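You operate a simulated robot arm through the tools that you are given. There is no shell and no other tool. Be economical: measure what you need, move in short steps, check, and stop when the job is done.

Carry out the task below with a simulated two-armed robot. There is one attempt and no reset: what you move stays moved.

## Task
Test the big red button: push it, pull it up, reset and restart.
Fine: push it while the belt runs; leave the stacker running; leave the black button and the other controls.
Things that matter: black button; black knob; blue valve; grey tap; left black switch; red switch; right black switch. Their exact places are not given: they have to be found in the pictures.

The check looks at the end state, three seconds after you hand in, the way a careful person would. Anything else that was tipped, shoved, dropped, spilled or broken makes it a failure.

## Robot
Two 7-joint arms with fingered hands on one trunk, on a base that drives. Base frame: it is fixed to the floor where the robot stands at the start and does not move with it; the origin is under the middle of the robot, x ahead of it, y to its left, z up. Readings come in m, rad, newtons and seconds.
The left shoulder is at the start at [0.08, 0.241, 1.601], the right one opposite. With the tool pointing down near the work surface each hand reaches from about 0.1 to 0.86 m from the robot's upright axis, wherever it stands, measured 20 degrees to its own side. Places, roughly: black button [0.5, 0.1, 0.7]; black knob [-0.2, 1, 0.6]; blue valve [-0.2, 1.1, 0.6]; grey tap [-0.2, 1, 0.4]; left black switch [0.4, 0.3, 0.7]; red switch [0.3, 0.5, 0.5]; right black switch [0.5, 0.1, 0.7]. Payload 4.9 kg a hand.
The tool frame of a hand sits at the grasp point between the pads (the TCP): z along the fingers, y along the line on which they close. The tips reach 0.032 m beyond it. The gripper opens to 0.2 m. The gripper's body begins 0.089 m behind the TCP. The gripper is a hand of 4 fingers: y runs from the thumb to the fingers, the wrist lies at [0, 0, -0.267] in the tool frame.
Orientation is that of the tool frame in the base frame, as [roll, pitch, yaw] about the fixed x, y, z axes, in that order (R = Rz(yaw) Ry(pitch) Rx(roll)). With the fingers straight down and closing along the base's y, the tool's x points along the base's -x, its y along +y and its z along -z.

## Interface
- The arms move only by the tool play_rows. It takes "left_motion", "right_motion" or both (then of equal length, played together; a hand with none holds still); each is a list of rows, each a list of 6 numbers: the shift along the tool's x, y, z in units of 500 mm (1.0 is 500 mm), then the turn, a rotation vector about the tool's x, y, z in units of 90 degrees (1.0 is 90 degrees). In form: [[dx, dy, dz, ax, ay, az], ...]. A call has 1 to 20 rows; each row is the pose to reach, as a shift and turn from the pose commanded when the call began, along the tool's axes at that moment. A call with a number of a shift or a turn outside -1 to 1 is refused whole. A row lasts 0.2 s, in which the tool goes at most 0.05 m and 0.15 rad; a call with a longer step from one row to the next is refused whole. Where a pose cannot be reached the arm comes as near as it can. A force on the tool above 40 N (or 10 N above the force at the start of the call, whichever is more), or a blocked arm, ends the call early, and 0.2 s more pass. In this call time passes only in rows, and 0.2 s behind the last. It gives the time, the measured TCP pose, the force on the tool (base axes), the opening and the grip force at its end, in the units of the frame above (readings bear some noise), with the torque about the TCP (base axes, N m) and any sound that the robot's microphone picked up.
- Cameras (640 x 400 px; columns grow to the right, rows downward): "scene" is now at [0.0786, 0.0267, 1.7319]; the picture's right is [0.47, -0.88, -0.00], its down [-0.82, -0.44, -0.37] and it looks along [0.33, 0.17, -0.93] (base axes); focal length 270 px, centre (320, 200). "left" rides on the left gripper at [-0.069, -0.069, -0.116] in its tool frame; the picture's right is [0.71, -0.71, 0.00], its down [0.54, 0.54, -0.64] and it looks along [0.45, 0.45, 0.77] (tool axes); focal length 226 px, centre (320, 200). "right" rides on the right gripper at [0.069, -0.069, -0.116] in its tool frame; the picture's right is [0.71, 0.71, 0.00], its down [-0.54, 0.54, -0.64] and it looks along [-0.46, 0.45, 0.77] (tool axes); focal length 226 px, centre (320, 200).
- get_image(camera): a new picture of that camera. It takes no simulated time.
- move_column(by): slides the trunk up (or, below 0, down) by that many m; the arms and the scene camera ride with it, the base frame stays. It gives what a move gives, with no picture.
- steer(legs): drives the robot by 1 to 6 legs, each [ahead, left, turn to the left] in m, m and rad, along the robot's own axes; the way and the turn of a leg run together, so that a leg with both is an arc; at most 1.5 m and 3.142 rad a leg. The arms and the cameras ride along, it lands a little off, and it stops where it bumps. It gives what a move gives.
- set_fingers(finger1, finger2, finger3, thumb_bend, hand): sets how far each is bent, from 0 (flat) to 1 (curled in); at 0.3 the hand is open as for a grip, at 0.7 the pads meet at the TCP. One left out holds its place. A second passes; each finger stops where it meets its share of the squeeze, and holds until it gets a number again. It is the only way to open and close the hand. It gives what a move gives, with no picture; readings hold the bend of each and the force on the fingers (four entries, about 0 where the hand has none), thumb and palm.
- turn_head(pan, tilt): turns the head with the scene camera to pan (to the left, within 1.501 rad either way) and tilt (down, from -0.506 to 1.204), counted from straight ahead of the robot. It gives what a move gives.
- pixel_to_xyz(camera, pixels): for up to 12 pixels [column, row] of the newest picture of that camera ("zoom" is the newest enlarged one), the place [x, y, z] in the base frame of the surface seen there, good to about 0.002 m. It takes no simulated time.
- zoom(camera, box): a new picture of the part [left, top, right, bottom] of that camera's present view, enlarged. It takes no simulated time.
- sign_off(): hands the job in; it is judged then, once.

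Go step by step. Measure first, check grasps and placings, and put right what went wrong. The budget is 80 turns and 58 pictures, counting those below and the enlarged ones. Unless the task says otherwise, let go and move clear before handing in, and close with one line.

The tools are called as name(argument=value, ...) on one line, values as JSON. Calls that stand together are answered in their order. play_rows: Moves the arms, as the interface text tells. Its arguments: {"type":"object","properties":{"left_motion":{"type":"array","items":{"type":"array","items":{"type":"number"}}},"right_motion":{"type":"array","items":{"type":"array","items":{"type":"number"}}}},"required":[]} The other tools are called the same way: move_column (by) slides the trunk up or down; set_fingers (finger1, finger2, finger3, thumb_bend, hand) moves the fingers one by one; steer (legs) drives the base; turn_head (pan, tilt) turns the head that bears the scene camera; get_image (camera) takes a picture; pixel_to_xyz (camera, pixels) gives the place of the surface under pixels of a picture; zoom (camera, box) takes an enlarged picture of a part of a camera's view; sign_off () hands the job in.

At the start:

```text
clock: 0.0
left_tool_pos: [0.3834, 0.1322, 0.9132]
left_tcp_rot: [-3.141, -0.001, -3.141]
left_wrist_force: [-0.2, 0.2, -0.3]
left_moment: [0.01, 0.0, -0.02]
left_finger_gap: 0.1999
left_grip_force: 0.0
left_shape: jaw
left_bend: [0.3, 0.3, 0.3, 0.3]
left_finger forces: [0.0, 0.0, 0.0, 0.0, 0.0, 0.0]
right_tool_pos: [0.5283, -0.2536, 0.918]
right_tcp_rot: [3.14, 0.003, -3.141]
right_wrist_force: [-0.6, -0.1, -1.0]
right_moment: [-0.02, 0.02, 0.01]
right_finger_gap: 0.2
right_grip_force: 0.1
right_shape: jaw
right_bend: [0.3, 0.3, 0.3, 0.3]
right_finger forces: [0.0, 0.1, 0.1, 0.0, 0.0, 0.0]
trunk travel left (down, up): [-0.509, 0.331]
robot x, y, heading: [0.004, -0.0021, 0.0]
head pan, tilt: [0.494, 1.192]
```

scene: 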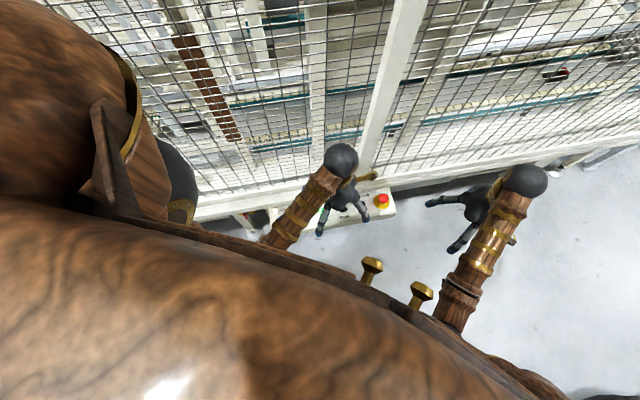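
right: 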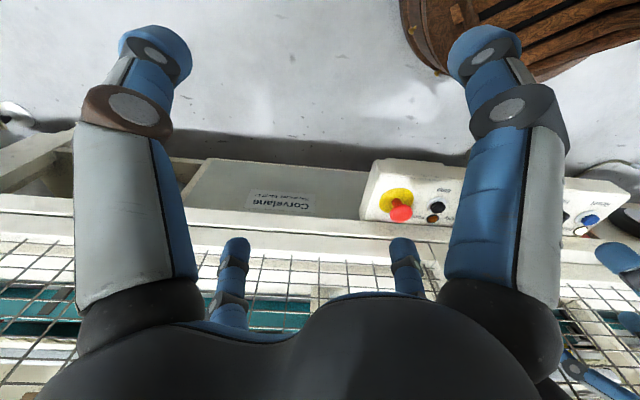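
left: 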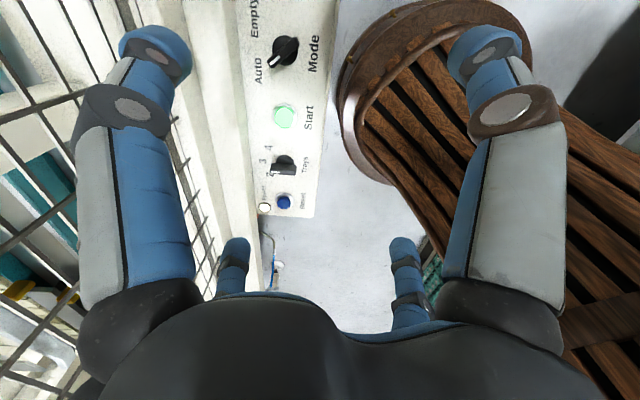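

The left camera shows a panel with the Mode knob (285,50), lit green Start (283,115), Trays switch and blue Reset (284,202). The right camera shows the red button (400,212). I'll zoom in on both.

zoom(camera="left", box=[220, 0, 360, 240])

zoom(camera="right", box=[350, 140, 640, 260])

pixel_to_xyz(camera="left", pixels=[[285, 48], [283, 115], [284, 163], [284, 202], [265, 208], [305, 150], [305, 205], [255, 140]])

pixel_to_xyz(camera="right", pixels=[[400, 214], [395, 195], [437, 207], [433, 219], [370, 215], [590, 219], [400, 168], [440, 185]])

```text
1.67 times, centred on (290, 120) of left
```

zoom: 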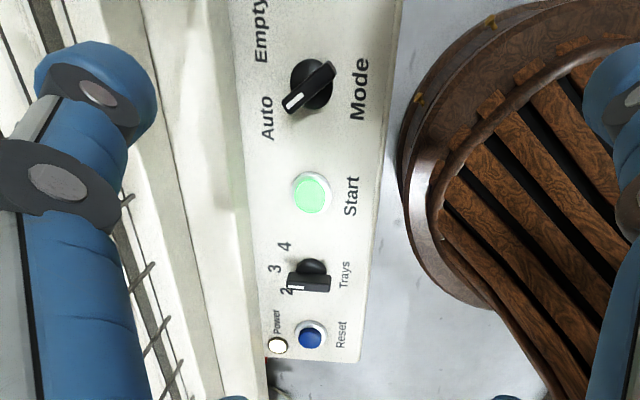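

```text
2.21 times, centred on (495, 200) of right
```

zoom: 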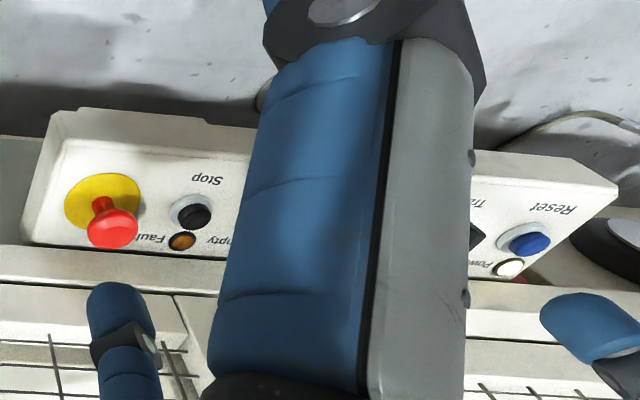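

```text
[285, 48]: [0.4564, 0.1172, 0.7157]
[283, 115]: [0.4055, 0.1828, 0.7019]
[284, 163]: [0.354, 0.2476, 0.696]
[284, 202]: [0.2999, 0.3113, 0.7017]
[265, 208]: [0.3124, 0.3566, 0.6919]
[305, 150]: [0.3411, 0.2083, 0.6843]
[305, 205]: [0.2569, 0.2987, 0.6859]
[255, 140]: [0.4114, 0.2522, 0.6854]
```

```text
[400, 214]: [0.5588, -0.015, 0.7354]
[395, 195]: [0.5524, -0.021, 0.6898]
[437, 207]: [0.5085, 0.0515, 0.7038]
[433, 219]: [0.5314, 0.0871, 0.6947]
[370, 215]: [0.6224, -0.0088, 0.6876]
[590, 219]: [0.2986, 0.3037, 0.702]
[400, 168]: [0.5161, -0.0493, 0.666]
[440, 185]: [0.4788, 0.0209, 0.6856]
```

The panel runs from the red button (0.555,-0.017) to Reset (0.300,0.308), at about z 0.686. Next I look at the wider cell.

turn_head(pan=0.5, tilt=0.7)

get_image(camera="scene")

pixel_to_xyz(camera="right", pixels=[[408, 213], [393, 217], [400, 208], [386, 188], [408, 195], [360, 238], [380, 233], [340, 225], [320, 215], [366, 180], [420, 232], [290, 200]])

```text
clock: 0.9
left_tool_pos: [0.3831, 0.1326, 0.9127]
left_tcp_rot: [-3.141, 0.0, 3.141]
left_wrist_force: [-0.2, 0.0, 0.0]
left_moment: [0.01, -0.01, 0.0]
left_finger_gap: 0.2
left_grip_force: 0.0
left_shape: jaw
left_bend: [0.3, 0.3, 0.3, 0.3]
left_finger forces: [0.0, 0.0, 0.1, 0.0, 0.0, 0.0]
right_tool_pos: [0.5277, -0.253, 0.9183]
right_tcp_rot: [-3.14, 0.004, 3.141]
right_wrist_force: [-1.6, 0.1, -0.2]
right_moment: [-0.01, 0.0, -0.01]
right_finger_gap: 0.2
right_grip_force: 0.0
right_shape: jaw
right_bend: [0.3, 0.3, 0.3, 0.3]
right_finger forces: [0.1, 0.0, 0.0, 0.0, 0.0, 0.0]
trunk travel left (down, up): [-0.509, 0.331]
robot x, y, heading: [0.0003, 0.0004, -0.002]
head pan, tilt: [0.499, 0.7]
```

```text
52 pictures are left
```

scene: 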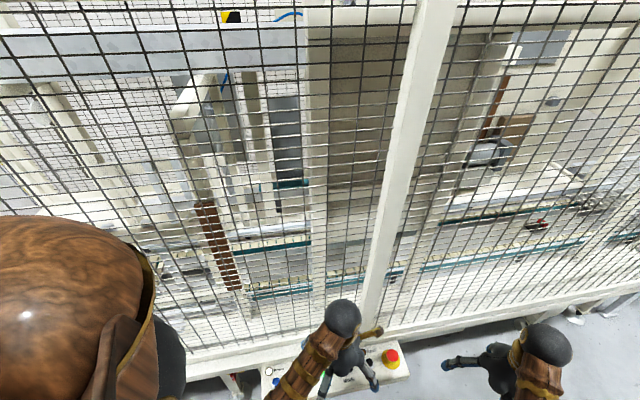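

```text
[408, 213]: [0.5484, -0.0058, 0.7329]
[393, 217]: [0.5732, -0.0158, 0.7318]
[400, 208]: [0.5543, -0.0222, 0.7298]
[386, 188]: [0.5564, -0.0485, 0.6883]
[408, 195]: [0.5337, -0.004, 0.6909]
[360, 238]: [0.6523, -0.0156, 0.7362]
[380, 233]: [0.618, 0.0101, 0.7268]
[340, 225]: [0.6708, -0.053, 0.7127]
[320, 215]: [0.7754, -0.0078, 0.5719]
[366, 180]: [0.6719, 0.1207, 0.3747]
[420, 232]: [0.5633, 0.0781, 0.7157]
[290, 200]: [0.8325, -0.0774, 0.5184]
```

The hand can close along the panel direction, which keeps it clear of the fence. I'll shape the hands and look: right pinched for pressing red, left with one finger pointing.

set_fingers(hand="right", finger1=0.7, finger2=0.7, finger3=0.7, thumb_bend=0.7)

set_fingers(hand="left", finger1=1, finger2=0.3, finger3=1, thumb_bend=1)

get_image(camera="right")

get_image(camera="left")

pixel_to_xyz(camera="scene", pixels=[[410, 150], [390, 240], [430, 50], [440, 335], [390, 333], [250, 356], [265, 346]])

```text
clock: 1.9
left_tool_pos: [0.3834, 0.1339, 0.9128]
left_tcp_rot: [3.141, 0.0, -3.141]
left_wrist_force: [0.3, -0.4, -0.7]
left_moment: [-0.01, 0.02, -0.02]
left_finger_gap: 0.1998
left_grip_force: 0.1
left_shape: jaw
left_bend: [0.3, 0.3, 0.3, 0.3]
left_finger forces: [0.1, 0.0, 0.1, 0.0, 0.0, 0.0]
right_tool_pos: [0.5295, -0.2529, 0.9176]
right_tcp_rot: [-3.142, 0.004, 3.141]
right_wrist_force: [-0.1, 0.4, -0.5]
right_moment: [-0.01, -0.01, 0.01]
right_finger_gap: 0.0022
right_grip_force: 0.1
right_shape: fingers
right_bend: [0.69, 0.69, 0.69, 0.69]
right_finger forces: [0.0, 0.1, 0.0, 0.0, 0.0, 0.0]
trunk travel left (down, up): [-0.509, 0.331]
robot x, y, heading: [-0.0019, 0.0002, -0.0]
head pan, tilt: [0.499, 0.7]
```

```text
clock: 2.9
left_tool_pos: [0.384, 0.1339, 0.9133]
left_tcp_rot: [-3.141, 0.001, 3.14]
left_wrist_force: [0.3, -0.5, 0.1]
left_moment: [-0.01, -0.02, -0.01]
left_finger_gap: 0.0
left_grip_force: 0.2
left_shape: fingers
left_bend: [0.92, 0.3, 0.92, 0.91]
left_finger forces: [0.0, 0.0, 0.1, 0.0, 0.0, 0.1]
right_tool_pos: [0.5295, -0.2541, 0.918]
right_tcp_rot: [3.141, 0.003, 3.141]
right_wrist_force: [-0.8, -0.2, -0.4]
right_moment: [0.0, 0.01, 0.03]
right_finger_gap: 0.002
right_grip_force: 0.0
right_shape: fingers
right_bend: [0.69, 0.69, 0.69, 0.69]
right_finger forces: [0.1, 0.0, 0.0, 0.0, 0.0, 0.1]
trunk travel left (down, up): [-0.509, 0.331]
robot x, y, heading: [-0.0, 0.0012, 0.002]
head pan, tilt: [0.499, 0.7]
```

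```text
51 pictures are left
```

right: 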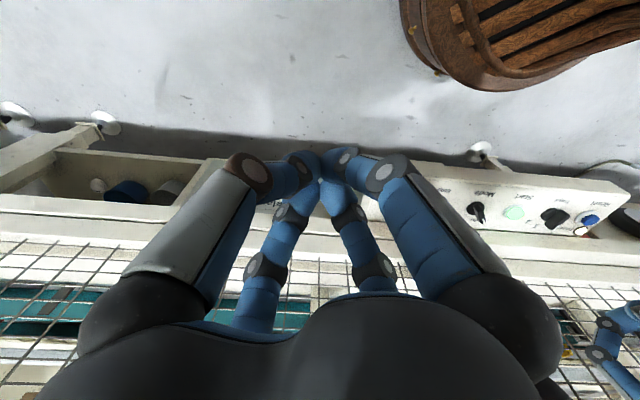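

```text
50 pictures are left
```

left: 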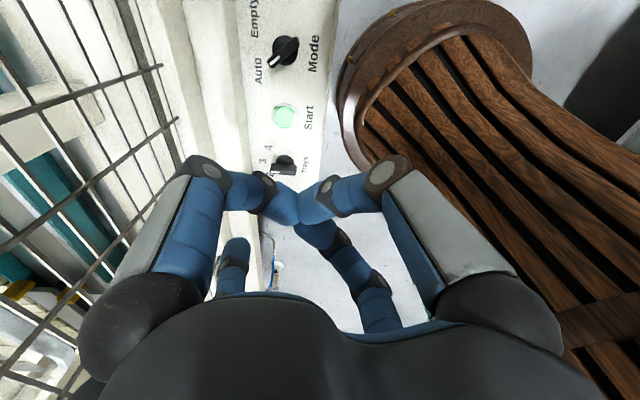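

```text
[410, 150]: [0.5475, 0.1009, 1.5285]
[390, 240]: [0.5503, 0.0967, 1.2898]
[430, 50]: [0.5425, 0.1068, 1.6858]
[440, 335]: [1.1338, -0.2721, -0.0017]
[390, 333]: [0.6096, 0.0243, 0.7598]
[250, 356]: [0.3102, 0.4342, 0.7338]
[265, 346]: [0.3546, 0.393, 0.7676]
```

The hand looks like a radial claw, and the bent fingers converge near (300,200). I'll measure finger positions to learn its geometry.

pixel_to_xyz(camera="left", pixels=[[238, 243], [230, 275], [205, 165], [265, 190], [300, 190], [330, 190], [388, 170], [318, 235], [375, 280], [285, 205]])

pixel_to_xyz(camera="right", pixels=[[325, 165], [340, 160], [298, 165], [335, 190], [305, 195], [250, 175], [385, 170], [268, 265], [375, 265], [320, 190]])

```text
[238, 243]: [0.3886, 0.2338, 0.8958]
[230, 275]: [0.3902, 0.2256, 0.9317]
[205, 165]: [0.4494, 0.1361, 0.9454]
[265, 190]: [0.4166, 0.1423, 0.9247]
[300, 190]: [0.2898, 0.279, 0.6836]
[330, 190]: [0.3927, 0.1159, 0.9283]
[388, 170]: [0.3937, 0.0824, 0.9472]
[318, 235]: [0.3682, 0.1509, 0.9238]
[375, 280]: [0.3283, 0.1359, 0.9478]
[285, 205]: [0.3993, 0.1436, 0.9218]
```

```text
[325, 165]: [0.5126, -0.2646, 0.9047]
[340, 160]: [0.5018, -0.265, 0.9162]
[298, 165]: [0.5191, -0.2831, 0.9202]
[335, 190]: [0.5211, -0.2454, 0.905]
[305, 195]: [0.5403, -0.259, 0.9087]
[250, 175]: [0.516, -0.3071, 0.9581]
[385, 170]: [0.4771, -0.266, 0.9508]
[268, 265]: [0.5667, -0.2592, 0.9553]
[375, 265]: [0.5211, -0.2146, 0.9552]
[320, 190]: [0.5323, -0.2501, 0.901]
```

The claw is radial: at 0.7 all tips meet about 0.02 m below the TCP. The fence face is only about 0.06 m behind the buttons, so I'll tilt both hands 35° back. I'll close the left claw, then hover left near Reset and right above red.

set_fingers(hand="left", finger1=0.7, finger2=0.7, finger3=0.7, thumb_bend=0.7)

play_rows(left_motion=[[0.031, 0.0365, 0.015, -0.03, -0.038, 0], [0.062, 0.073, 0.03, -0.06, -0.076, 0], [0.093, 0.1095, 0.045, -0.09, -0.114, 0], [0.124, 0.146, 0.06, -0.12, -0.152, 0], [0.155, 0.1825, 0.075, -0.15, -0.19, 0], [0.186, 0.219, 0.09, -0.18, -0.228, 0], [0.217, 0.2555, 0.105, -0.21, -0.265, 0], [0.248, 0.292, 0.12, -0.241, -0.303, 0]], right_motion=[[0, 0.02, 0.02, -0.03, -0.038, 0], [0, 0.06, 0.04, -0.06, -0.076, 0], [-0.01, 0.12, 0.06, -0.09, -0.114, 0], [-0.016, 0.19, 0.08, -0.12, -0.152, 0], [-0.02, 0.26, 0.1, -0.15, -0.19, 0], [-0.026, 0.33, 0.12, -0.18, -0.228, 0], [-0.03, 0.4, 0.14, -0.21, -0.265, 0], [-0.036, 0.466, 0.15, -0.241, -0.303, 0]])

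get_image(camera="right")

get_image(camera="left")

get_image(camera="scene")

```text
clock: 3.9
left_tool_pos: [0.3835, 0.1336, 0.9131]
left_tcp_rot: [-3.141, 0.001, -3.141]
left_wrist_force: [0.1, 0.6, -0.2]
left_moment: [-0.02, 0.02, 0.0]
left_finger_gap: 0.002
left_grip_force: 0.1
left_shape: fingers
left_bend: [0.69, 0.69, 0.69, 0.7]
left_finger forces: [0.0, 0.0, 0.0, 0.0, 0.0, 0.0]
right_tool_pos: [0.5291, -0.2539, 0.9179]
right_tcp_rot: [3.141, 0.004, -3.142]
right_wrist_force: [0.1, 0.2, 0.1]
right_moment: [-0.02, 0.04, 0.0]
right_finger_gap: 0.0021
right_grip_force: 0.1
right_shape: fingers
right_bend: [0.69, 0.69, 0.69, 0.69]
right_finger forces: [0.0, 0.0, 0.0, 0.0, 0.0, 0.0]
trunk travel left (down, up): [-0.509, 0.331]
robot x, y, heading: [-0.0003, -0.0054, -0.001]
head pan, tilt: [0.499, 0.7]
```

```text
clock: 5.9
left_tool_pos: [0.2796, 0.3019, 0.8587]
left_tcp_rot: [2.72, 0.49, 3.024]
left_wrist_force: [-0.1, -0.6, 0.0]
left_moment: [-0.03, 0.01, -0.01]
left_finger_gap: 0.0018
left_grip_force: 0.0
left_shape: fingers
left_bend: [0.69, 0.69, 0.69, 0.7]
left_finger forces: [0.0, 0.0, 0.0, 0.0, 0.0, 0.1]
right_tool_pos: [0.5515, -0.0103, 0.8426]
right_tcp_rot: [2.751, 0.467, 3.049]
right_wrist_force: [0.0, -0.7, 0.0]
right_moment: [0.01, -0.02, 0.0]
right_finger_gap: 0.002
right_grip_force: 0.0
right_shape: fingers
right_bend: [0.69, 0.69, 0.69, 0.69]
right_finger forces: [0.0, 0.0, 0.0, 0.0, 0.0, 0.0]
trunk travel left (down, up): [-0.509, 0.331]
robot x, y, heading: [0.0013, 0.0009, 0.002]
head pan, tilt: [0.499, 0.7]
stopped in row 8 (left hand): the arm was blocked; the commanded pose is now the measured one
```

```text
49 pictures are left
```

right: 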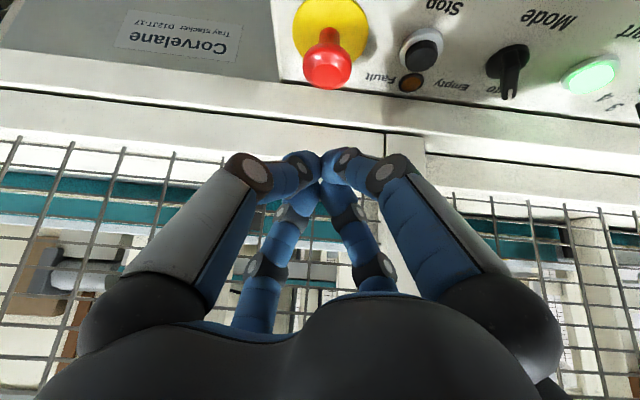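

```text
48 pictures are left
```

left: 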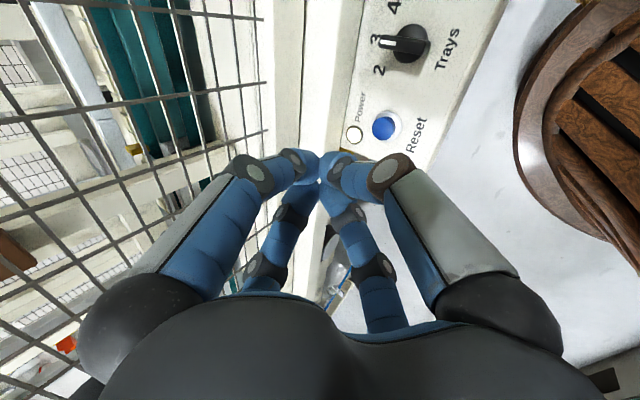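

```text
47 pictures are left
```

scene: 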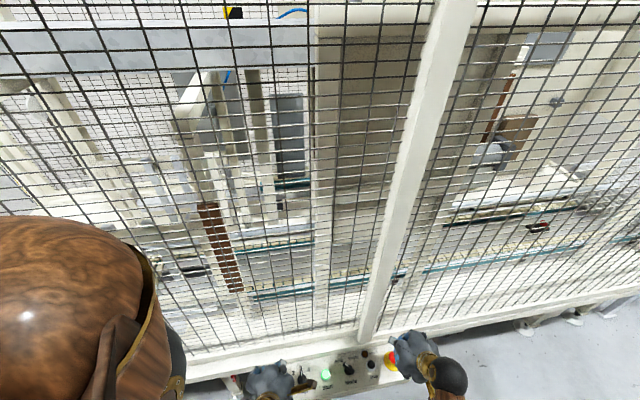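

Both hands are in place. The left stopped just short with no contact force. Now I measure the controls closely.

pixel_to_xyz(camera="right", pixels=[[327, 70], [305, 70], [350, 70], [327, 88], [327, 50], [322, 15], [424, 50], [322, 175], [410, 50], [260, 110], [385, 128]])

pixel_to_xyz(camera="left", pixels=[[384, 127], [355, 135], [372, 122], [396, 122], [320, 180], [400, 42], [340, 110], [420, 150]])

zoom(camera="right", box=[260, 0, 480, 140])

```text
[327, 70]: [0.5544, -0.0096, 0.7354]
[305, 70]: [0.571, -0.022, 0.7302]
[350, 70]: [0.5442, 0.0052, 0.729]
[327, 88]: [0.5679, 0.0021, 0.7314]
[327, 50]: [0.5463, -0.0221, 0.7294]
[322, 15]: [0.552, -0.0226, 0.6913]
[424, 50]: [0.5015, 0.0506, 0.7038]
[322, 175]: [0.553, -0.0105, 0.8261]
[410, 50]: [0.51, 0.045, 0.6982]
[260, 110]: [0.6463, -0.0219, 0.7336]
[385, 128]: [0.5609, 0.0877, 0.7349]
```

```text
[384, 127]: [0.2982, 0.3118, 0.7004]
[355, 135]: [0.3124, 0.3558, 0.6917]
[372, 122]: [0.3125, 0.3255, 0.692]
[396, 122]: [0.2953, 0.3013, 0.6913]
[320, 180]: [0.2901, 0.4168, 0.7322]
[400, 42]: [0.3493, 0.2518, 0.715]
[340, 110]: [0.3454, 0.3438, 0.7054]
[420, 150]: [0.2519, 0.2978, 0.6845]
```

```text
2.86 times, centred on (370, 70) of right
```

zoom: 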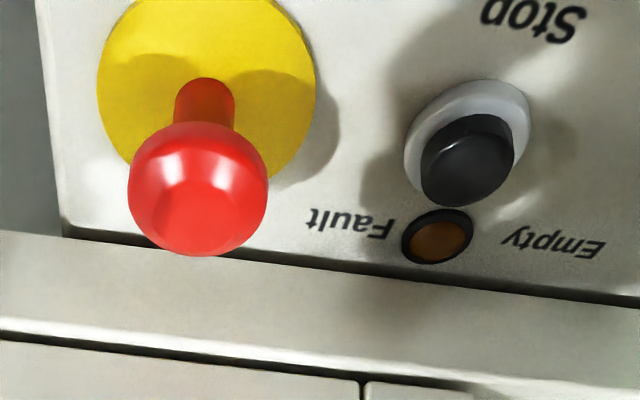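

The red head centre is about (0.557,-0.009), top 0.735, with a radius near 0.018. I'll bring the closed right claw just above it.

play_rows(right_motion=[[0.024, -0.02, 0.035, 0, 0, 0], [0.048, -0.04, 0.07, 0, 0, 0], [0.0714, -0.0604, 0.1058, 0, 0, 0]])

get_image(camera="right")

get_image(camera="left")

```text
clock: 6.7
left_tool_pos: [0.2784, 0.3015, 0.8552]
left_tcp_rot: [2.723, 0.486, 3.027]
left_wrist_force: [0.6, 0.4, 0.0]
left_moment: [-0.01, 0.01, -0.01]
left_finger_gap: 0.0019
left_grip_force: 0.1
left_shape: fingers
left_bend: [0.69, 0.69, 0.69, 0.7]
left_finger forces: [0.0, 0.0, 0.0, 0.1, 0.1, 0.0]
right_tool_pos: [0.5456, -0.0135, 0.7704]
right_tcp_rot: [2.748, 0.466, 3.05]
right_wrist_force: [-0.4, -0.2, -0.2]
right_moment: [-0.04, 0.02, 0.01]
right_finger_gap: 0.0022
right_grip_force: 0.1
right_shape: fingers
right_bend: [0.69, 0.69, 0.69, 0.69]
right_finger forces: [0.1, 0.1, 0.0, 0.0, 0.0, 0.0]
trunk travel left (down, up): [-0.509, 0.331]
robot x, y, heading: [0.0007, -0.0032, 0.002]
head pan, tilt: [0.499, 0.7]
```

```text
45 pictures are left
```

right: 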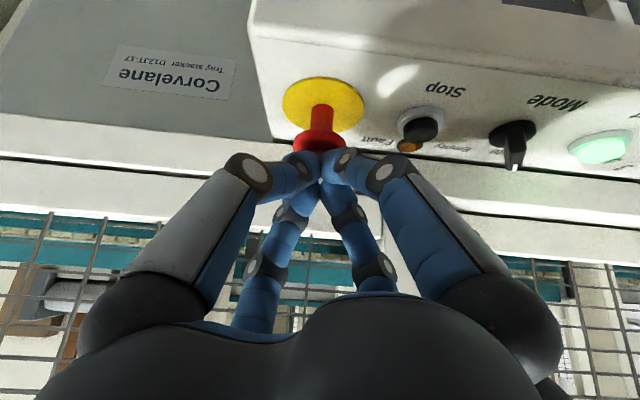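

```text
44 pictures are left
```

left: 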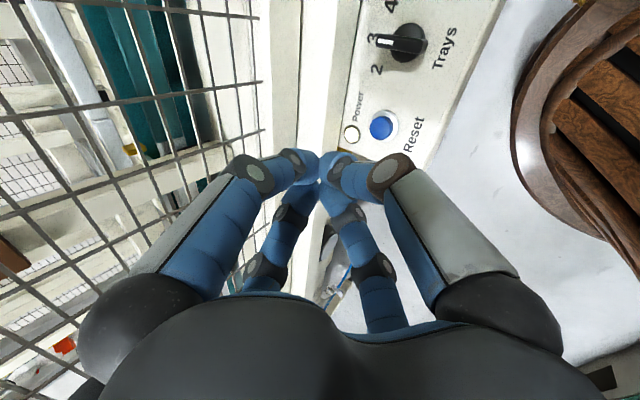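

The claw is aligned over the red head (320,150). Pushing straight down in 4 mm steps.

play_rows(right_motion=[[0.0036, -0.0037, 0.0066, 0, 0, 0], [0.0072, -0.0064, 0.0132, 0, 0, 0], [0.0108, -0.0092, 0.0198, 0, 0, 0], [0.0144, -0.0119, 0.0264, 0, 0, 0], [0.018, -0.0146, 0.033, 0, 0, 0], [0.0216, -0.0173, 0.0396, 0, 0, 0], [0.0252, -0.02, 0.0462, 0, 0, 0], [0.0288, -0.0228, 0.0529, 0, 0, 0]])

get_image(camera="right")

```text
clock: 8.5
left_tool_pos: [0.2798, 0.302, 0.8609]
left_tcp_rot: [2.718, 0.491, 3.02]
left_wrist_force: [-0.1, 0.2, -0.4]
left_moment: [0.02, -0.05, 0.03]
left_finger_gap: 0.0022
left_grip_force: 0.1
left_shape: fingers
left_bend: [0.69, 0.69, 0.69, 0.7]
left_finger forces: [0.0, 0.0, 0.1, 0.1, 0.0, 0.0]
right_tool_pos: [0.5508, -0.0192, 0.7475]
right_tcp_rot: [2.742, 0.481, 3.041]
right_wrist_force: [-2.8, 0.1, 17.4]
right_moment: [0.08, -0.08, 0.02]
right_finger_gap: 0.0005
right_grip_force: 15.5
right_shape: fingers
right_bend: [0.71, 0.68, 0.69, 0.71]
right_finger forces: [15.2, 0.0, 0.0, 0.0, 14.9, 0.0]
trunk travel left (down, up): [-0.509, 0.331]
robot x, y, heading: [0.0016, -0.0015, -0.001]
head pan, tilt: [0.499, 0.7]
heard: click
stopped in row 8 (right hand): the force on the tool passed its limit at 43 N (the readings are from after the stop); the commanded pose is now the measured one
```

```text
43 pictures are left
```

right: 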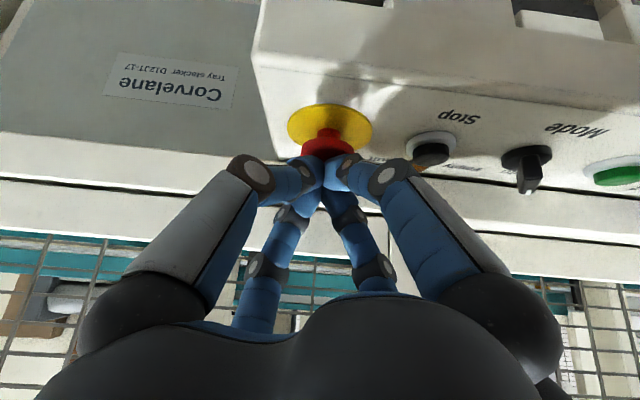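

A click sounded and the Start lamp went dark green, so the stop is engaged. Next: rise, open the claw partway, and look.

play_rows(right_motion=[[-0.0225, 0.017, -0.0413, 0, 0, 0], [-0.045, 0.034, -0.0826, 0, 0, 0], [-0.0585, 0.0442, -0.1074, 0, 0, 0]])

set_fingers(hand="right", finger1=0.52, finger2=0.52, finger3=0.52, thumb_bend=0.52)

get_image(camera="right")

```text
clock: 9.3
left_tool_pos: [0.2785, 0.3016, 0.8565]
left_tcp_rot: [2.722, 0.49, 3.023]
left_wrist_force: [0.1, 0.0, -1.4]
left_moment: [0.01, -0.02, 0.0]
left_finger_gap: 0.0022
left_grip_force: 0.1
left_shape: fingers
left_bend: [0.69, 0.69, 0.69, 0.7]
left_finger forces: [0.0, 0.1, 0.0, 0.1, 0.0, 0.0]
right_tool_pos: [0.5482, -0.0196, 0.8105]
right_tcp_rot: [2.746, 0.475, 3.044]
right_wrist_force: [-0.3, -0.6, -0.3]
right_moment: [0.02, -0.02, 0.02]
right_finger_gap: 0.0019
right_grip_force: 0.0
right_shape: fingers
right_bend: [0.69, 0.69, 0.69, 0.7]
right_finger forces: [0.1, 0.1, 0.0, 0.0, 0.1, 0.0]
trunk travel left (down, up): [-0.509, 0.331]
robot x, y, heading: [0.0015, -0.0003, -0.006]
head pan, tilt: [0.499, 0.7]
```

```text
clock: 10.3
left_tool_pos: [0.2786, 0.3012, 0.857]
left_tcp_rot: [2.723, 0.489, 3.023]
left_wrist_force: [-0.3, -0.2, -0.5]
left_moment: [0.01, -0.01, 0.02]
left_finger_gap: 0.0022
left_grip_force: 0.0
left_shape: fingers
left_bend: [0.69, 0.69, 0.69, 0.7]
left_finger forces: [0.0, 0.0, 0.0, 0.0, 0.1, 0.0]
right_tool_pos: [0.5495, -0.0193, 0.8096]
right_tcp_rot: [2.745, 0.476, 3.044]
right_wrist_force: [0.1, 0.2, -0.2]
right_moment: [-0.01, 0.0, -0.02]
right_finger_gap: 0.0612
right_grip_force: 0.0
right_shape: fingers
right_bend: [0.52, 0.52, 0.52, 0.52]
right_finger forces: [0.0, 0.0, 0.1, 0.1, 0.0, 0.1]
trunk travel left (down, up): [-0.509, 0.331]
robot x, y, heading: [0.0003, 0.0011, 0.003]
head pan, tilt: [0.499, 0.7]
```

```text
42 pictures are left
```

right: 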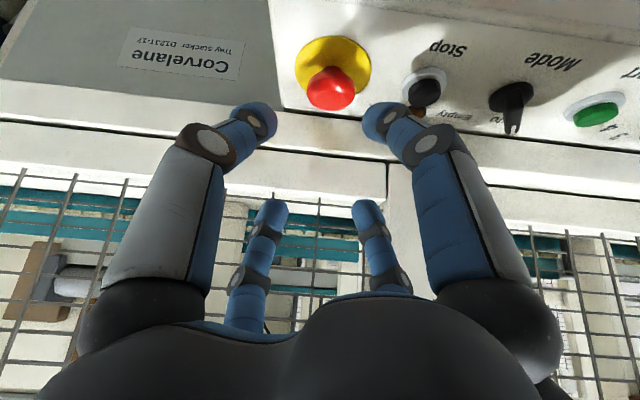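

pixel_to_xyz(camera="right", pixels=[[331, 92], [310, 88], [352, 88], [331, 107], [331, 72], [265, 115], [375, 115], [272, 208], [365, 208], [335, 135]])

```text
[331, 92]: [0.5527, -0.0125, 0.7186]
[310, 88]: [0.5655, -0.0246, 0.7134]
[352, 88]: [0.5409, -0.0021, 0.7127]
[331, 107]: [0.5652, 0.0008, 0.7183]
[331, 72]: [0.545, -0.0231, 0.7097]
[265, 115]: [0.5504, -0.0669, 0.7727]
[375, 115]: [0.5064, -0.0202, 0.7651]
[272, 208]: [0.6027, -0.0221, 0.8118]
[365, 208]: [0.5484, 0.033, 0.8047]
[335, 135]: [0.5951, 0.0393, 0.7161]
```

The stop is latched, with its top now at 0.719 (was 0.735). At 35° tilt a symmetric grasp puts the fence-side tips too high. I'll roll the hand 38° so thumb and finger2 close along the panel, and find which finger is on the robot side.

play_rows(right_motion=[[0, 0, 0, 0, 0, -0.085], [0, 0, 0, 0, 0, -0.17], [0, 0, 0, 0, 0, -0.255], [0, 0, 0, 0, 0, -0.34], [0, 0, 0, 0, 0, -0.424]])

set_fingers(hand="right", finger1=0.3)

get_image(camera="right")

```text
clock: 11.5
left_tool_pos: [0.2797, 0.3012, 0.8574]
left_tcp_rot: [2.721, 0.489, 3.024]
left_wrist_force: [-0.7, 1.0, -0.3]
left_moment: [-0.03, -0.01, -0.01]
left_finger_gap: 0.002
left_grip_force: 0.1
left_shape: fingers
left_bend: [0.69, 0.69, 0.69, 0.7]
left_finger forces: [0.0, 0.0, 0.0, 0.1, 0.0, 0.0]
right_tool_pos: [0.5485, -0.0185, 0.8099]
right_tcp_rot: [-3.125, 0.608, -2.468]
right_wrist_force: [0.9, 0.1, 0.4]
right_moment: [-0.01, 0.02, 0.0]
right_finger_gap: 0.0617
right_grip_force: 0.1
right_shape: fingers
right_bend: [0.52, 0.52, 0.52, 0.52]
right_finger forces: [0.1, 0.0, 0.0, 0.0, 0.0, 0.1]
trunk travel left (down, up): [-0.509, 0.331]
robot x, y, heading: [-0.004, 0.0002, -0.001]
head pan, tilt: [0.499, 0.7]
```

```text
clock: 12.5
left_tool_pos: [0.279, 0.2996, 0.8575]
left_tcp_rot: [2.721, 0.489, 3.024]
left_wrist_force: [-0.8, -0.2, -0.3]
left_moment: [-0.01, 0.01, -0.01]
left_finger_gap: 0.0021
left_grip_force: 0.1
left_shape: fingers
left_bend: [0.69, 0.69, 0.69, 0.7]
left_finger forces: [0.1, 0.1, 0.1, 0.0, 0.0, 0.1]
right_tool_pos: [0.5485, -0.0184, 0.8096]
right_tcp_rot: [-3.126, 0.607, -2.471]
right_wrist_force: [-0.8, 0.3, 0.5]
right_moment: [0.0, 0.02, 0.0]
right_finger_gap: 0.1075
right_grip_force: 0.2
right_shape: fingers
right_bend: [0.3, 0.52, 0.52, 0.52]
right_finger forces: [0.0, 0.0, 0.0, 0.1, 0.0, 0.0]
trunk travel left (down, up): [-0.509, 0.331]
robot x, y, heading: [0.0023, 0.0, -0.003]
head pan, tilt: [0.499, 0.7]
```

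```text
41 pictures are left
```

right: 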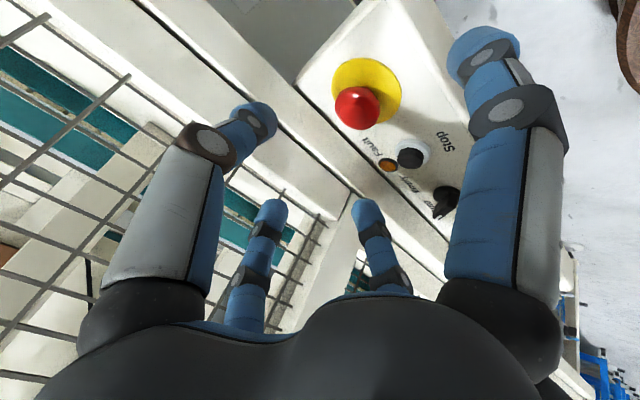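

Finger1 (upper right) is on the robot side. I'll open it further so it passes outside the panel edge, then go most of the way down around the head.

set_fingers(hand="right", finger1=0.12)

play_rows(right_motion=[[0.0246, 0.002, 0.0333, 0, 0, 0], [0.0492, 0.0035, 0.0666, 0, 0, 0], [0.0689, 0.005, 0.0932, 0, 0, 0]])

get_image(camera="right")

```text
clock: 13.5
left_tool_pos: [0.278, 0.3, 0.8566]
left_tcp_rot: [2.72, 0.487, 3.023]
left_wrist_force: [0.5, -0.3, -0.4]
left_moment: [0.01, 0.01, -0.01]
left_finger_gap: 0.0018
left_grip_force: 0.1
left_shape: fingers
left_bend: [0.69, 0.69, 0.69, 0.7]
left_finger forces: [0.1, 0.0, 0.0, 0.1, 0.0, 0.1]
right_tool_pos: [0.5484, -0.0184, 0.8101]
right_tcp_rot: [-3.127, 0.61, -2.471]
right_wrist_force: [0.3, 0.3, 0.1]
right_moment: [0.01, 0.0, -0.01]
right_finger_gap: 0.1339
right_grip_force: 0.0
right_shape: fingers
right_bend: [0.12, 0.52, 0.52, 0.52]
right_finger forces: [0.0, 0.1, 0.0, 0.0, 0.1, 0.0]
trunk travel left (down, up): [-0.509, 0.331]
robot x, y, heading: [0.0004, -0.0006, -0.0]
head pan, tilt: [0.499, 0.7]
```

```text
clock: 14.3
left_tool_pos: [0.2788, 0.3002, 0.8576]
left_tcp_rot: [2.721, 0.489, 3.021]
left_wrist_force: [-0.2, 0.0, 0.1]
left_moment: [0.01, 0.02, 0.0]
left_finger_gap: 0.0018
left_grip_force: 0.1
left_shape: fingers
left_bend: [0.69, 0.69, 0.69, 0.7]
left_finger forces: [0.0, 0.0, 0.0, 0.1, 0.1, 0.0]
right_tool_pos: [0.5476, -0.0156, 0.7534]
right_tcp_rot: [-3.127, 0.611, -2.47]
right_wrist_force: [0.1, 0.2, -0.2]
right_moment: [0.01, -0.03, 0.02]
right_finger_gap: 0.1338
right_grip_force: 0.1
right_shape: fingers
right_bend: [0.12, 0.52, 0.52, 0.52]
right_finger forces: [0.1, 0.1, 0.0, 0.0, 0.1, 0.0]
trunk travel left (down, up): [-0.509, 0.331]
robot x, y, heading: [0.0013, 0.0049, -0.004]
head pan, tilt: [0.499, 0.7]
```

```text
40 pictures are left
```

right: 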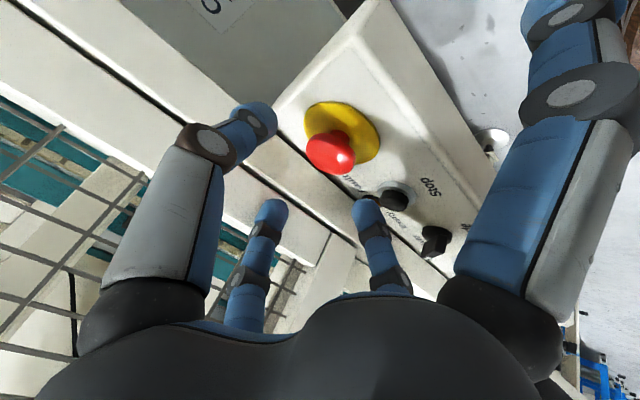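

pixel_to_xyz(camera="right", pixels=[[330, 150], [315, 160], [349, 152], [334, 172], [367, 205], [360, 205], [258, 112], [250, 125], [268, 207], [393, 193], [395, 203], [345, 240]])

zoom(camera="right", box=[220, 80, 480, 260])

```text
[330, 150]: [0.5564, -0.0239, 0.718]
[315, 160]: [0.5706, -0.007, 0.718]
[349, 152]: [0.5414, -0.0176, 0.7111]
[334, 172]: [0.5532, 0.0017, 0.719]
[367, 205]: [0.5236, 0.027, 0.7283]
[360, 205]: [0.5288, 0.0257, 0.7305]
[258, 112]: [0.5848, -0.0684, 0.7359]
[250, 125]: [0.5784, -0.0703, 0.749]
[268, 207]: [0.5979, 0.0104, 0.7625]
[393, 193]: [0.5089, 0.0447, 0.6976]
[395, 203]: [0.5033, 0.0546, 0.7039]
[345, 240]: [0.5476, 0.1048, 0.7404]
```

```text
2.22 times, centred on (350, 170) of right
```

zoom: 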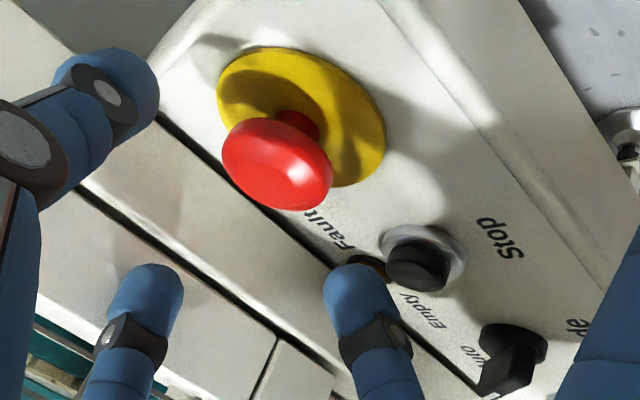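

Thumb and finger2 straddle the head: finger2 is 0.047 along the panel, clear of Stop at 0.066. I'll lower the last 25 mm and pinch.

play_rows(right_motion=[[0.0154, 0, 0.0197, 0, 0, 0], [0.0308, 0, 0.0394, 0, 0, 0]])

set_fingers(hand="right", finger2=0.8, thumb_bend=0.8)

get_image(camera="right")

```text
clock: 14.9
left_tool_pos: [0.2788, 0.3014, 0.8571]
left_tcp_rot: [2.722, 0.488, 3.023]
left_wrist_force: [-0.3, -0.2, 0.4]
left_moment: [0.01, 0.0, -0.03]
left_finger_gap: 0.0021
left_grip_force: 0.1
left_shape: fingers
left_bend: [0.69, 0.69, 0.69, 0.7]
left_finger forces: [0.0, 0.1, 0.1, 0.0, 0.1, 0.1]
right_tool_pos: [0.5452, -0.0184, 0.7276]
right_tcp_rot: [-3.125, 0.608, -2.469]
right_wrist_force: [-0.9, -0.1, -0.6]
right_moment: [0.01, 0.0, 0.0]
right_finger_gap: 0.1338
right_grip_force: 0.0
right_shape: fingers
right_bend: [0.12, 0.52, 0.52, 0.52]
right_finger forces: [0.0, 0.0, 0.1, 0.0, 0.0, 0.0]
trunk travel left (down, up): [-0.509, 0.331]
robot x, y, heading: [0.0008, 0.0002, -0.006]
head pan, tilt: [0.499, 0.7]
```

```text
clock: 15.9
left_tool_pos: [0.2784, 0.2991, 0.857]
left_tcp_rot: [2.723, 0.49, 3.021]
left_wrist_force: [0.0, -0.5, 0.9]
left_moment: [0.04, -0.01, -0.01]
left_finger_gap: 0.0018
left_grip_force: 0.0
left_shape: fingers
left_bend: [0.69, 0.69, 0.69, 0.7]
left_finger forces: [0.0, 0.1, 0.0, 0.0, 0.0, 0.1]
right_tool_pos: [0.5478, -0.0202, 0.7282]
right_tcp_rot: [-3.125, 0.609, -2.472]
right_wrist_force: [15.4, -15.1, -1.5]
right_moment: [-0.35, -0.33, -0.28]
right_finger_gap: 0.1244
right_grip_force: 16.8
right_shape: fingers
right_bend: [0.12, 0.63, 0.52, 0.65]
right_finger forces: [0.1, 6.9, 0.0, 0.0, 26.9, 0.0]
trunk travel left (down, up): [-0.509, 0.331]
robot x, y, heading: [0.0026, -0.0031, 0.0]
head pan, tilt: [0.499, 0.7]
```

```text
38 pictures are left
```

right: 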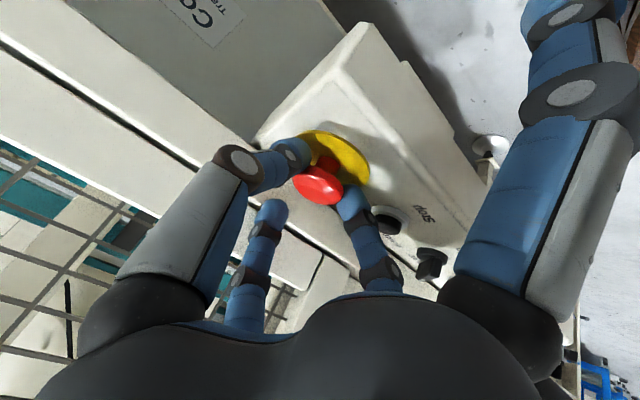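

The head is pinched, but the thumb carries most of the load (27 vs 7 N). I'll shift slightly toward the thumb side and pull straight up.

play_rows(right_motion=[[0, -0.006, 0, 0, 0, 0], [-0.0046, -0.006, -0.0066, 0, 0, 0], [-0.0091, -0.006, -0.0131, 0, 0, 0], [-0.0137, -0.006, -0.0197, 0, 0, 0], [-0.0182, -0.006, -0.0263, 0, 0, 0], [-0.0228, -0.006, -0.0329, 0, 0, 0]])

get_image(camera="right")

```text
clock: 17.3
left_tool_pos: [0.2777, 0.3006, 0.857]
left_tcp_rot: [2.722, 0.488, 3.022]
left_wrist_force: [0.4, 0.0, 0.2]
left_moment: [0.01, -0.02, 0.04]
left_finger_gap: 0.0021
left_grip_force: 0.2
left_shape: fingers
left_bend: [0.69, 0.69, 0.69, 0.7]
left_finger forces: [0.1, 0.0, 0.0, 0.0, 0.0, 0.1]
right_tool_pos: [0.5455, -0.0215, 0.7448]
right_tcp_rot: [-3.128, 0.606, -2.471]
right_wrist_force: [17.3, -6.9, -18.8]
right_moment: [-0.38, -0.16, -0.27]
right_finger_gap: 0.1245
right_grip_force: 15.0
right_shape: fingers
right_bend: [0.12, 0.63, 0.52, 0.65]
right_finger forces: [0.0, 9.3, 0.0, 0.1, 21.3, 0.0]
trunk travel left (down, up): [-0.509, 0.331]
robot x, y, heading: [-0.0012, -0.0026, -0.0]
head pan, tilt: [0.499, 0.7]
heard: click
```

```text
37 pictures are left
```

right: 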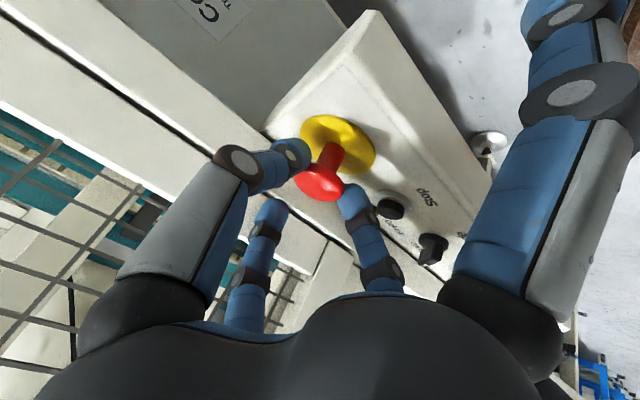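

A click sounded and the head is up again, with the neck visible at (330,155). Release and lift clear.

set_fingers(hand="right", finger2=0.52, thumb_bend=0.52)

play_rows(right_motion=[[-0.0228, 0, -0.0329, 0, 0, 0], [-0.0456, 0, -0.0657, 0, 0, 0], [-0.0912, 0, -0.1314, 0, 0, 0], [-0.13, 0, -0.18, 0, 0, 0]])

get_image(camera="right")

```text
clock: 18.3
left_tool_pos: [0.279, 0.3002, 0.8573]
left_tcp_rot: [2.721, 0.491, 3.024]
left_wrist_force: [-0.3, -0.1, -0.6]
left_moment: [0.0, 0.03, -0.02]
left_finger_gap: 0.0019
left_grip_force: 0.0
left_shape: fingers
left_bend: [0.69, 0.69, 0.69, 0.7]
left_finger forces: [0.0, 0.0, 0.0, 0.0, 0.0, 0.0]
right_tool_pos: [0.5489, -0.0212, 0.7464]
right_tcp_rot: [-3.126, 0.61, -2.469]
right_wrist_force: [-0.2, -0.6, 0.6]
right_moment: [0.01, 0.03, 0.04]
right_finger_gap: 0.1336
right_grip_force: 0.0
right_shape: fingers
right_bend: [0.12, 0.52, 0.52, 0.52]
right_finger forces: [0.0, 0.0, 0.1, 0.0, 0.0, 0.0]
trunk travel left (down, up): [-0.509, 0.331]
robot x, y, heading: [-0.0015, -0.0007, -0.001]
head pan, tilt: [0.499, 0.7]
```

```text
clock: 19.3
left_tool_pos: [0.2789, 0.3006, 0.8569]
left_tcp_rot: [2.722, 0.491, 3.023]
left_wrist_force: [0.4, -0.6, 0.0]
left_moment: [-0.02, -0.02, 0.01]
left_finger_gap: 0.002
left_grip_force: 0.1
left_shape: fingers
left_bend: [0.69, 0.69, 0.69, 0.7]
left_finger forces: [0.0, 0.1, 0.0, 0.0, 0.0, 0.0]
right_tool_pos: [0.5461, -0.0188, 0.8569]
right_tcp_rot: [-3.126, 0.608, -2.471]
right_wrist_force: [0.3, -0.1, 0.5]
right_moment: [0.0, -0.02, -0.02]
right_finger_gap: 0.1341
right_grip_force: 0.0
right_shape: fingers
right_bend: [0.12, 0.52, 0.52, 0.52]
right_finger forces: [0.0, 0.0, 0.1, 0.0, 0.0, 0.0]
trunk travel left (down, up): [-0.509, 0.331]
robot x, y, heading: [0.0025, 0.0016, 0.0]
head pan, tilt: [0.499, 0.7]
```

```text
36 pictures are left
```

right: 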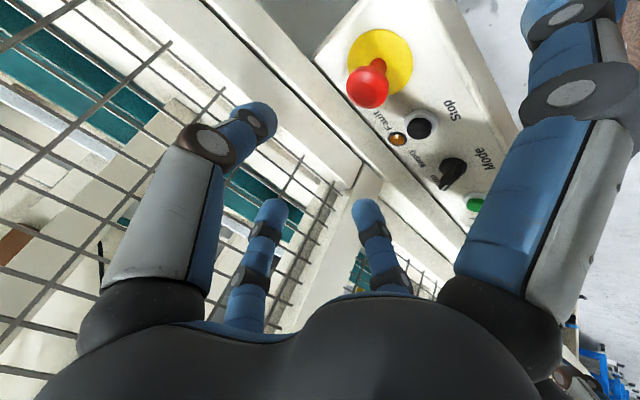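

The red button is fully up. Now the left claw moves to hover over Reset.

play_rows(left_motion=[[0.0211, -0.0192, 0.0456, 0, 0, 0], [0.0422, -0.0384, 0.0911, 0, 0, 0], [0.0633, -0.0576, 0.1366, 0, 0, 0], [0.0844, -0.0768, 0.1822, 0, 0, 0]])

get_image(camera="left")

zoom(camera="left", box=[240, 80, 440, 210])

```text
clock: 20.0
left_tool_pos: [0.2777, 0.2697, 0.7988]
left_tcp_rot: [2.714, 0.48, 2.837]
left_wrist_force: [-0.5, 1.9, 0.3]
left_moment: [-0.15, -0.04, -0.09]
left_finger_gap: 0.002
left_grip_force: 0.2
left_shape: fingers
left_bend: [0.69, 0.69, 0.69, 0.7]
left_finger forces: [0.0, 0.1, 0.0, 0.1, 0.1, 0.0]
right_tool_pos: [0.5452, -0.0211, 0.8552]
right_tcp_rot: [-3.126, 0.612, -2.47]
right_wrist_force: [0.2, -0.5, 0.3]
right_moment: [-0.04, 0.06, 0.01]
right_finger_gap: 0.1343
right_grip_force: 0.0
right_shape: fingers
right_bend: [0.12, 0.52, 0.52, 0.52]
right_finger forces: [0.1, 0.0, 0.1, 0.0, 0.0, 0.0]
trunk travel left (down, up): [-0.509, 0.331]
robot x, y, heading: [0.0032, 0.0002, 0.001]
head pan, tilt: [0.499, 0.7]
stopped in row 3 (left hand): the arm was blocked; the commanded pose is now the measured one
```

```text
35 pictures are left
```

left: 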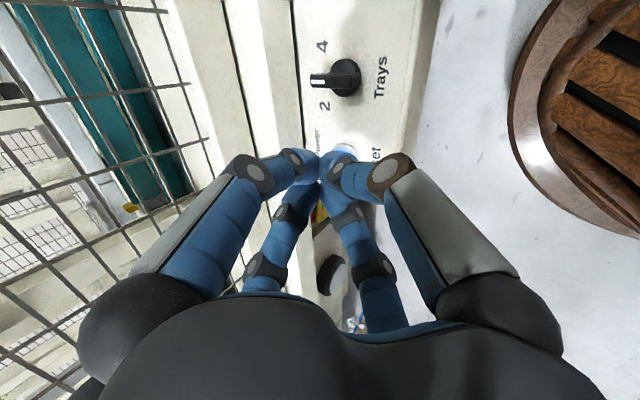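

```text
3.08 times, centred on (340, 145) of left
```

zoom: 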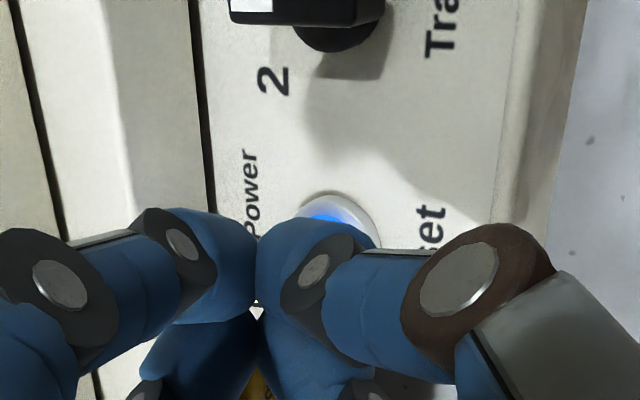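

Reset is lit blue, but the left arm is cramped there (blocked at 0.799, no contact force). I'll raise that hand and look to the right and behind before backing the base off a little.

play_rows(left_motion=[[-0.03, 0.027, -0.06, 0, 0, 0], [-0.06, 0.054, -0.12, 0, 0, 0]])

turn_head(pan=-1.4, tilt=0.8)

get_image(camera="scene")

turn_head(pan=1.4, tilt=0.8)

get_image(camera="scene")

```text
clock: 20.8
left_tool_pos: [0.2954, 0.2782, 0.8812]
left_tcp_rot: [2.66, 0.496, 2.724]
left_wrist_force: [-0.3, 0.0, -0.3]
left_moment: [-0.01, -0.02, -0.02]
left_finger_gap: 0.0021
left_grip_force: 0.1
left_shape: fingers
left_bend: [0.69, 0.69, 0.69, 0.7]
left_finger forces: [0.0, 0.1, 0.0, 0.0, 0.1, 0.0]
right_tool_pos: [0.5458, -0.0212, 0.8598]
right_tcp_rot: [-3.123, 0.611, -2.469]
right_wrist_force: [-0.2, 0.2, -0.5]
right_moment: [0.01, -0.04, 0.03]
right_finger_gap: 0.1339
right_grip_force: 0.0
right_shape: fingers
right_bend: [0.12, 0.52, 0.52, 0.52]
right_finger forces: [0.1, 0.0, 0.1, 0.0, 0.1, 0.0]
trunk travel left (down, up): [-0.509, 0.331]
robot x, y, heading: [0.0019, 0.0012, -0.001]
head pan, tilt: [0.499, 0.7]
stopped in row 2 (left hand): the arm was blocked; the commanded pose is now the measured one
```

```text
clock: 22.6
left_tool_pos: [0.2934, 0.2758, 0.877]
left_tcp_rot: [2.668, 0.496, 2.728]
left_wrist_force: [-1.0, -0.3, 0.1]
left_moment: [0.03, 0.0, -0.03]
left_finger_gap: 0.0021
left_grip_force: 0.1
left_shape: fingers
left_bend: [0.69, 0.69, 0.69, 0.7]
left_finger forces: [0.0, 0.0, 0.1, 0.1, 0.0, 0.1]
right_tool_pos: [0.549, -0.0192, 0.8584]
right_tcp_rot: [-3.124, 0.609, -2.471]
right_wrist_force: [-1.3, 0.0, -1.1]
right_moment: [-0.03, 0.04, 0.0]
right_finger_gap: 0.1341
right_grip_force: 0.1
right_shape: fingers
right_bend: [0.12, 0.52, 0.52, 0.52]
right_finger forces: [0.1, 0.1, 0.0, 0.1, 0.1, 0.1]
trunk travel left (down, up): [-0.509, 0.331]
robot x, y, heading: [0.0006, 0.0044, -0.005]
head pan, tilt: [-1.4, 0.799]
```

```text
33 pictures are left
```

scene: 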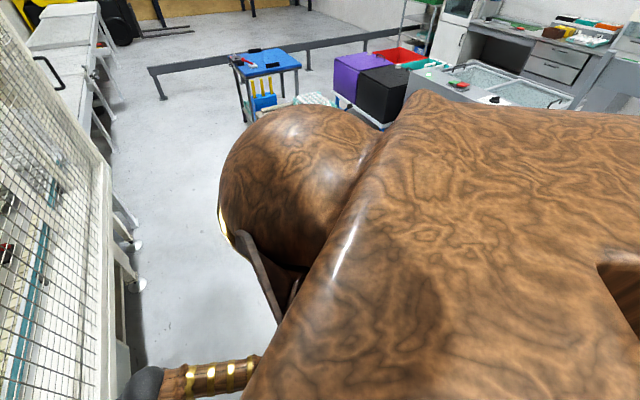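

```text
clock: 25.1
left_tool_pos: [0.2949, 0.2748, 0.8768]
left_tcp_rot: [2.667, 0.495, 2.725]
left_wrist_force: [0.0, -0.5, 0.2]
left_moment: [-0.01, -0.02, 0.02]
left_finger_gap: 0.0018
left_grip_force: 0.1
left_shape: fingers
left_bend: [0.69, 0.69, 0.69, 0.7]
left_finger forces: [0.0, 0.0, 0.0, 0.0, 0.0, 0.0]
right_tool_pos: [0.5462, -0.0206, 0.8577]
right_tcp_rot: [-3.126, 0.608, -2.468]
right_wrist_force: [-0.5, -0.2, 0.9]
right_moment: [0.0, 0.02, 0.03]
right_finger_gap: 0.1338
right_grip_force: 0.1
right_shape: fingers
right_bend: [0.12, 0.52, 0.52, 0.52]
right_finger forces: [0.0, 0.0, 0.1, 0.0, 0.1, 0.0]
trunk travel left (down, up): [-0.509, 0.331]
robot x, y, heading: [-0.0001, 0.0056, -0.0]
head pan, tilt: [1.4, 0.799]
```

```text
32 pictures are left
```

scene: 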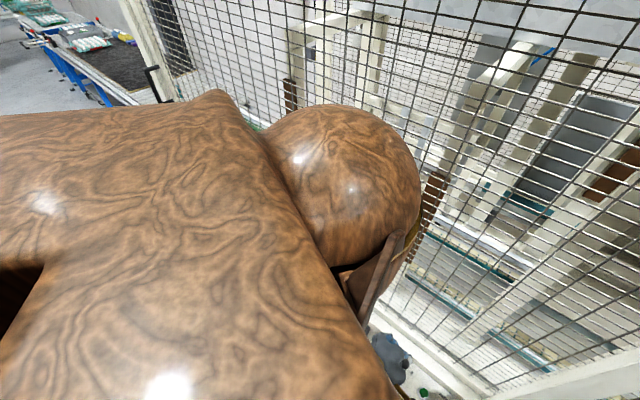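

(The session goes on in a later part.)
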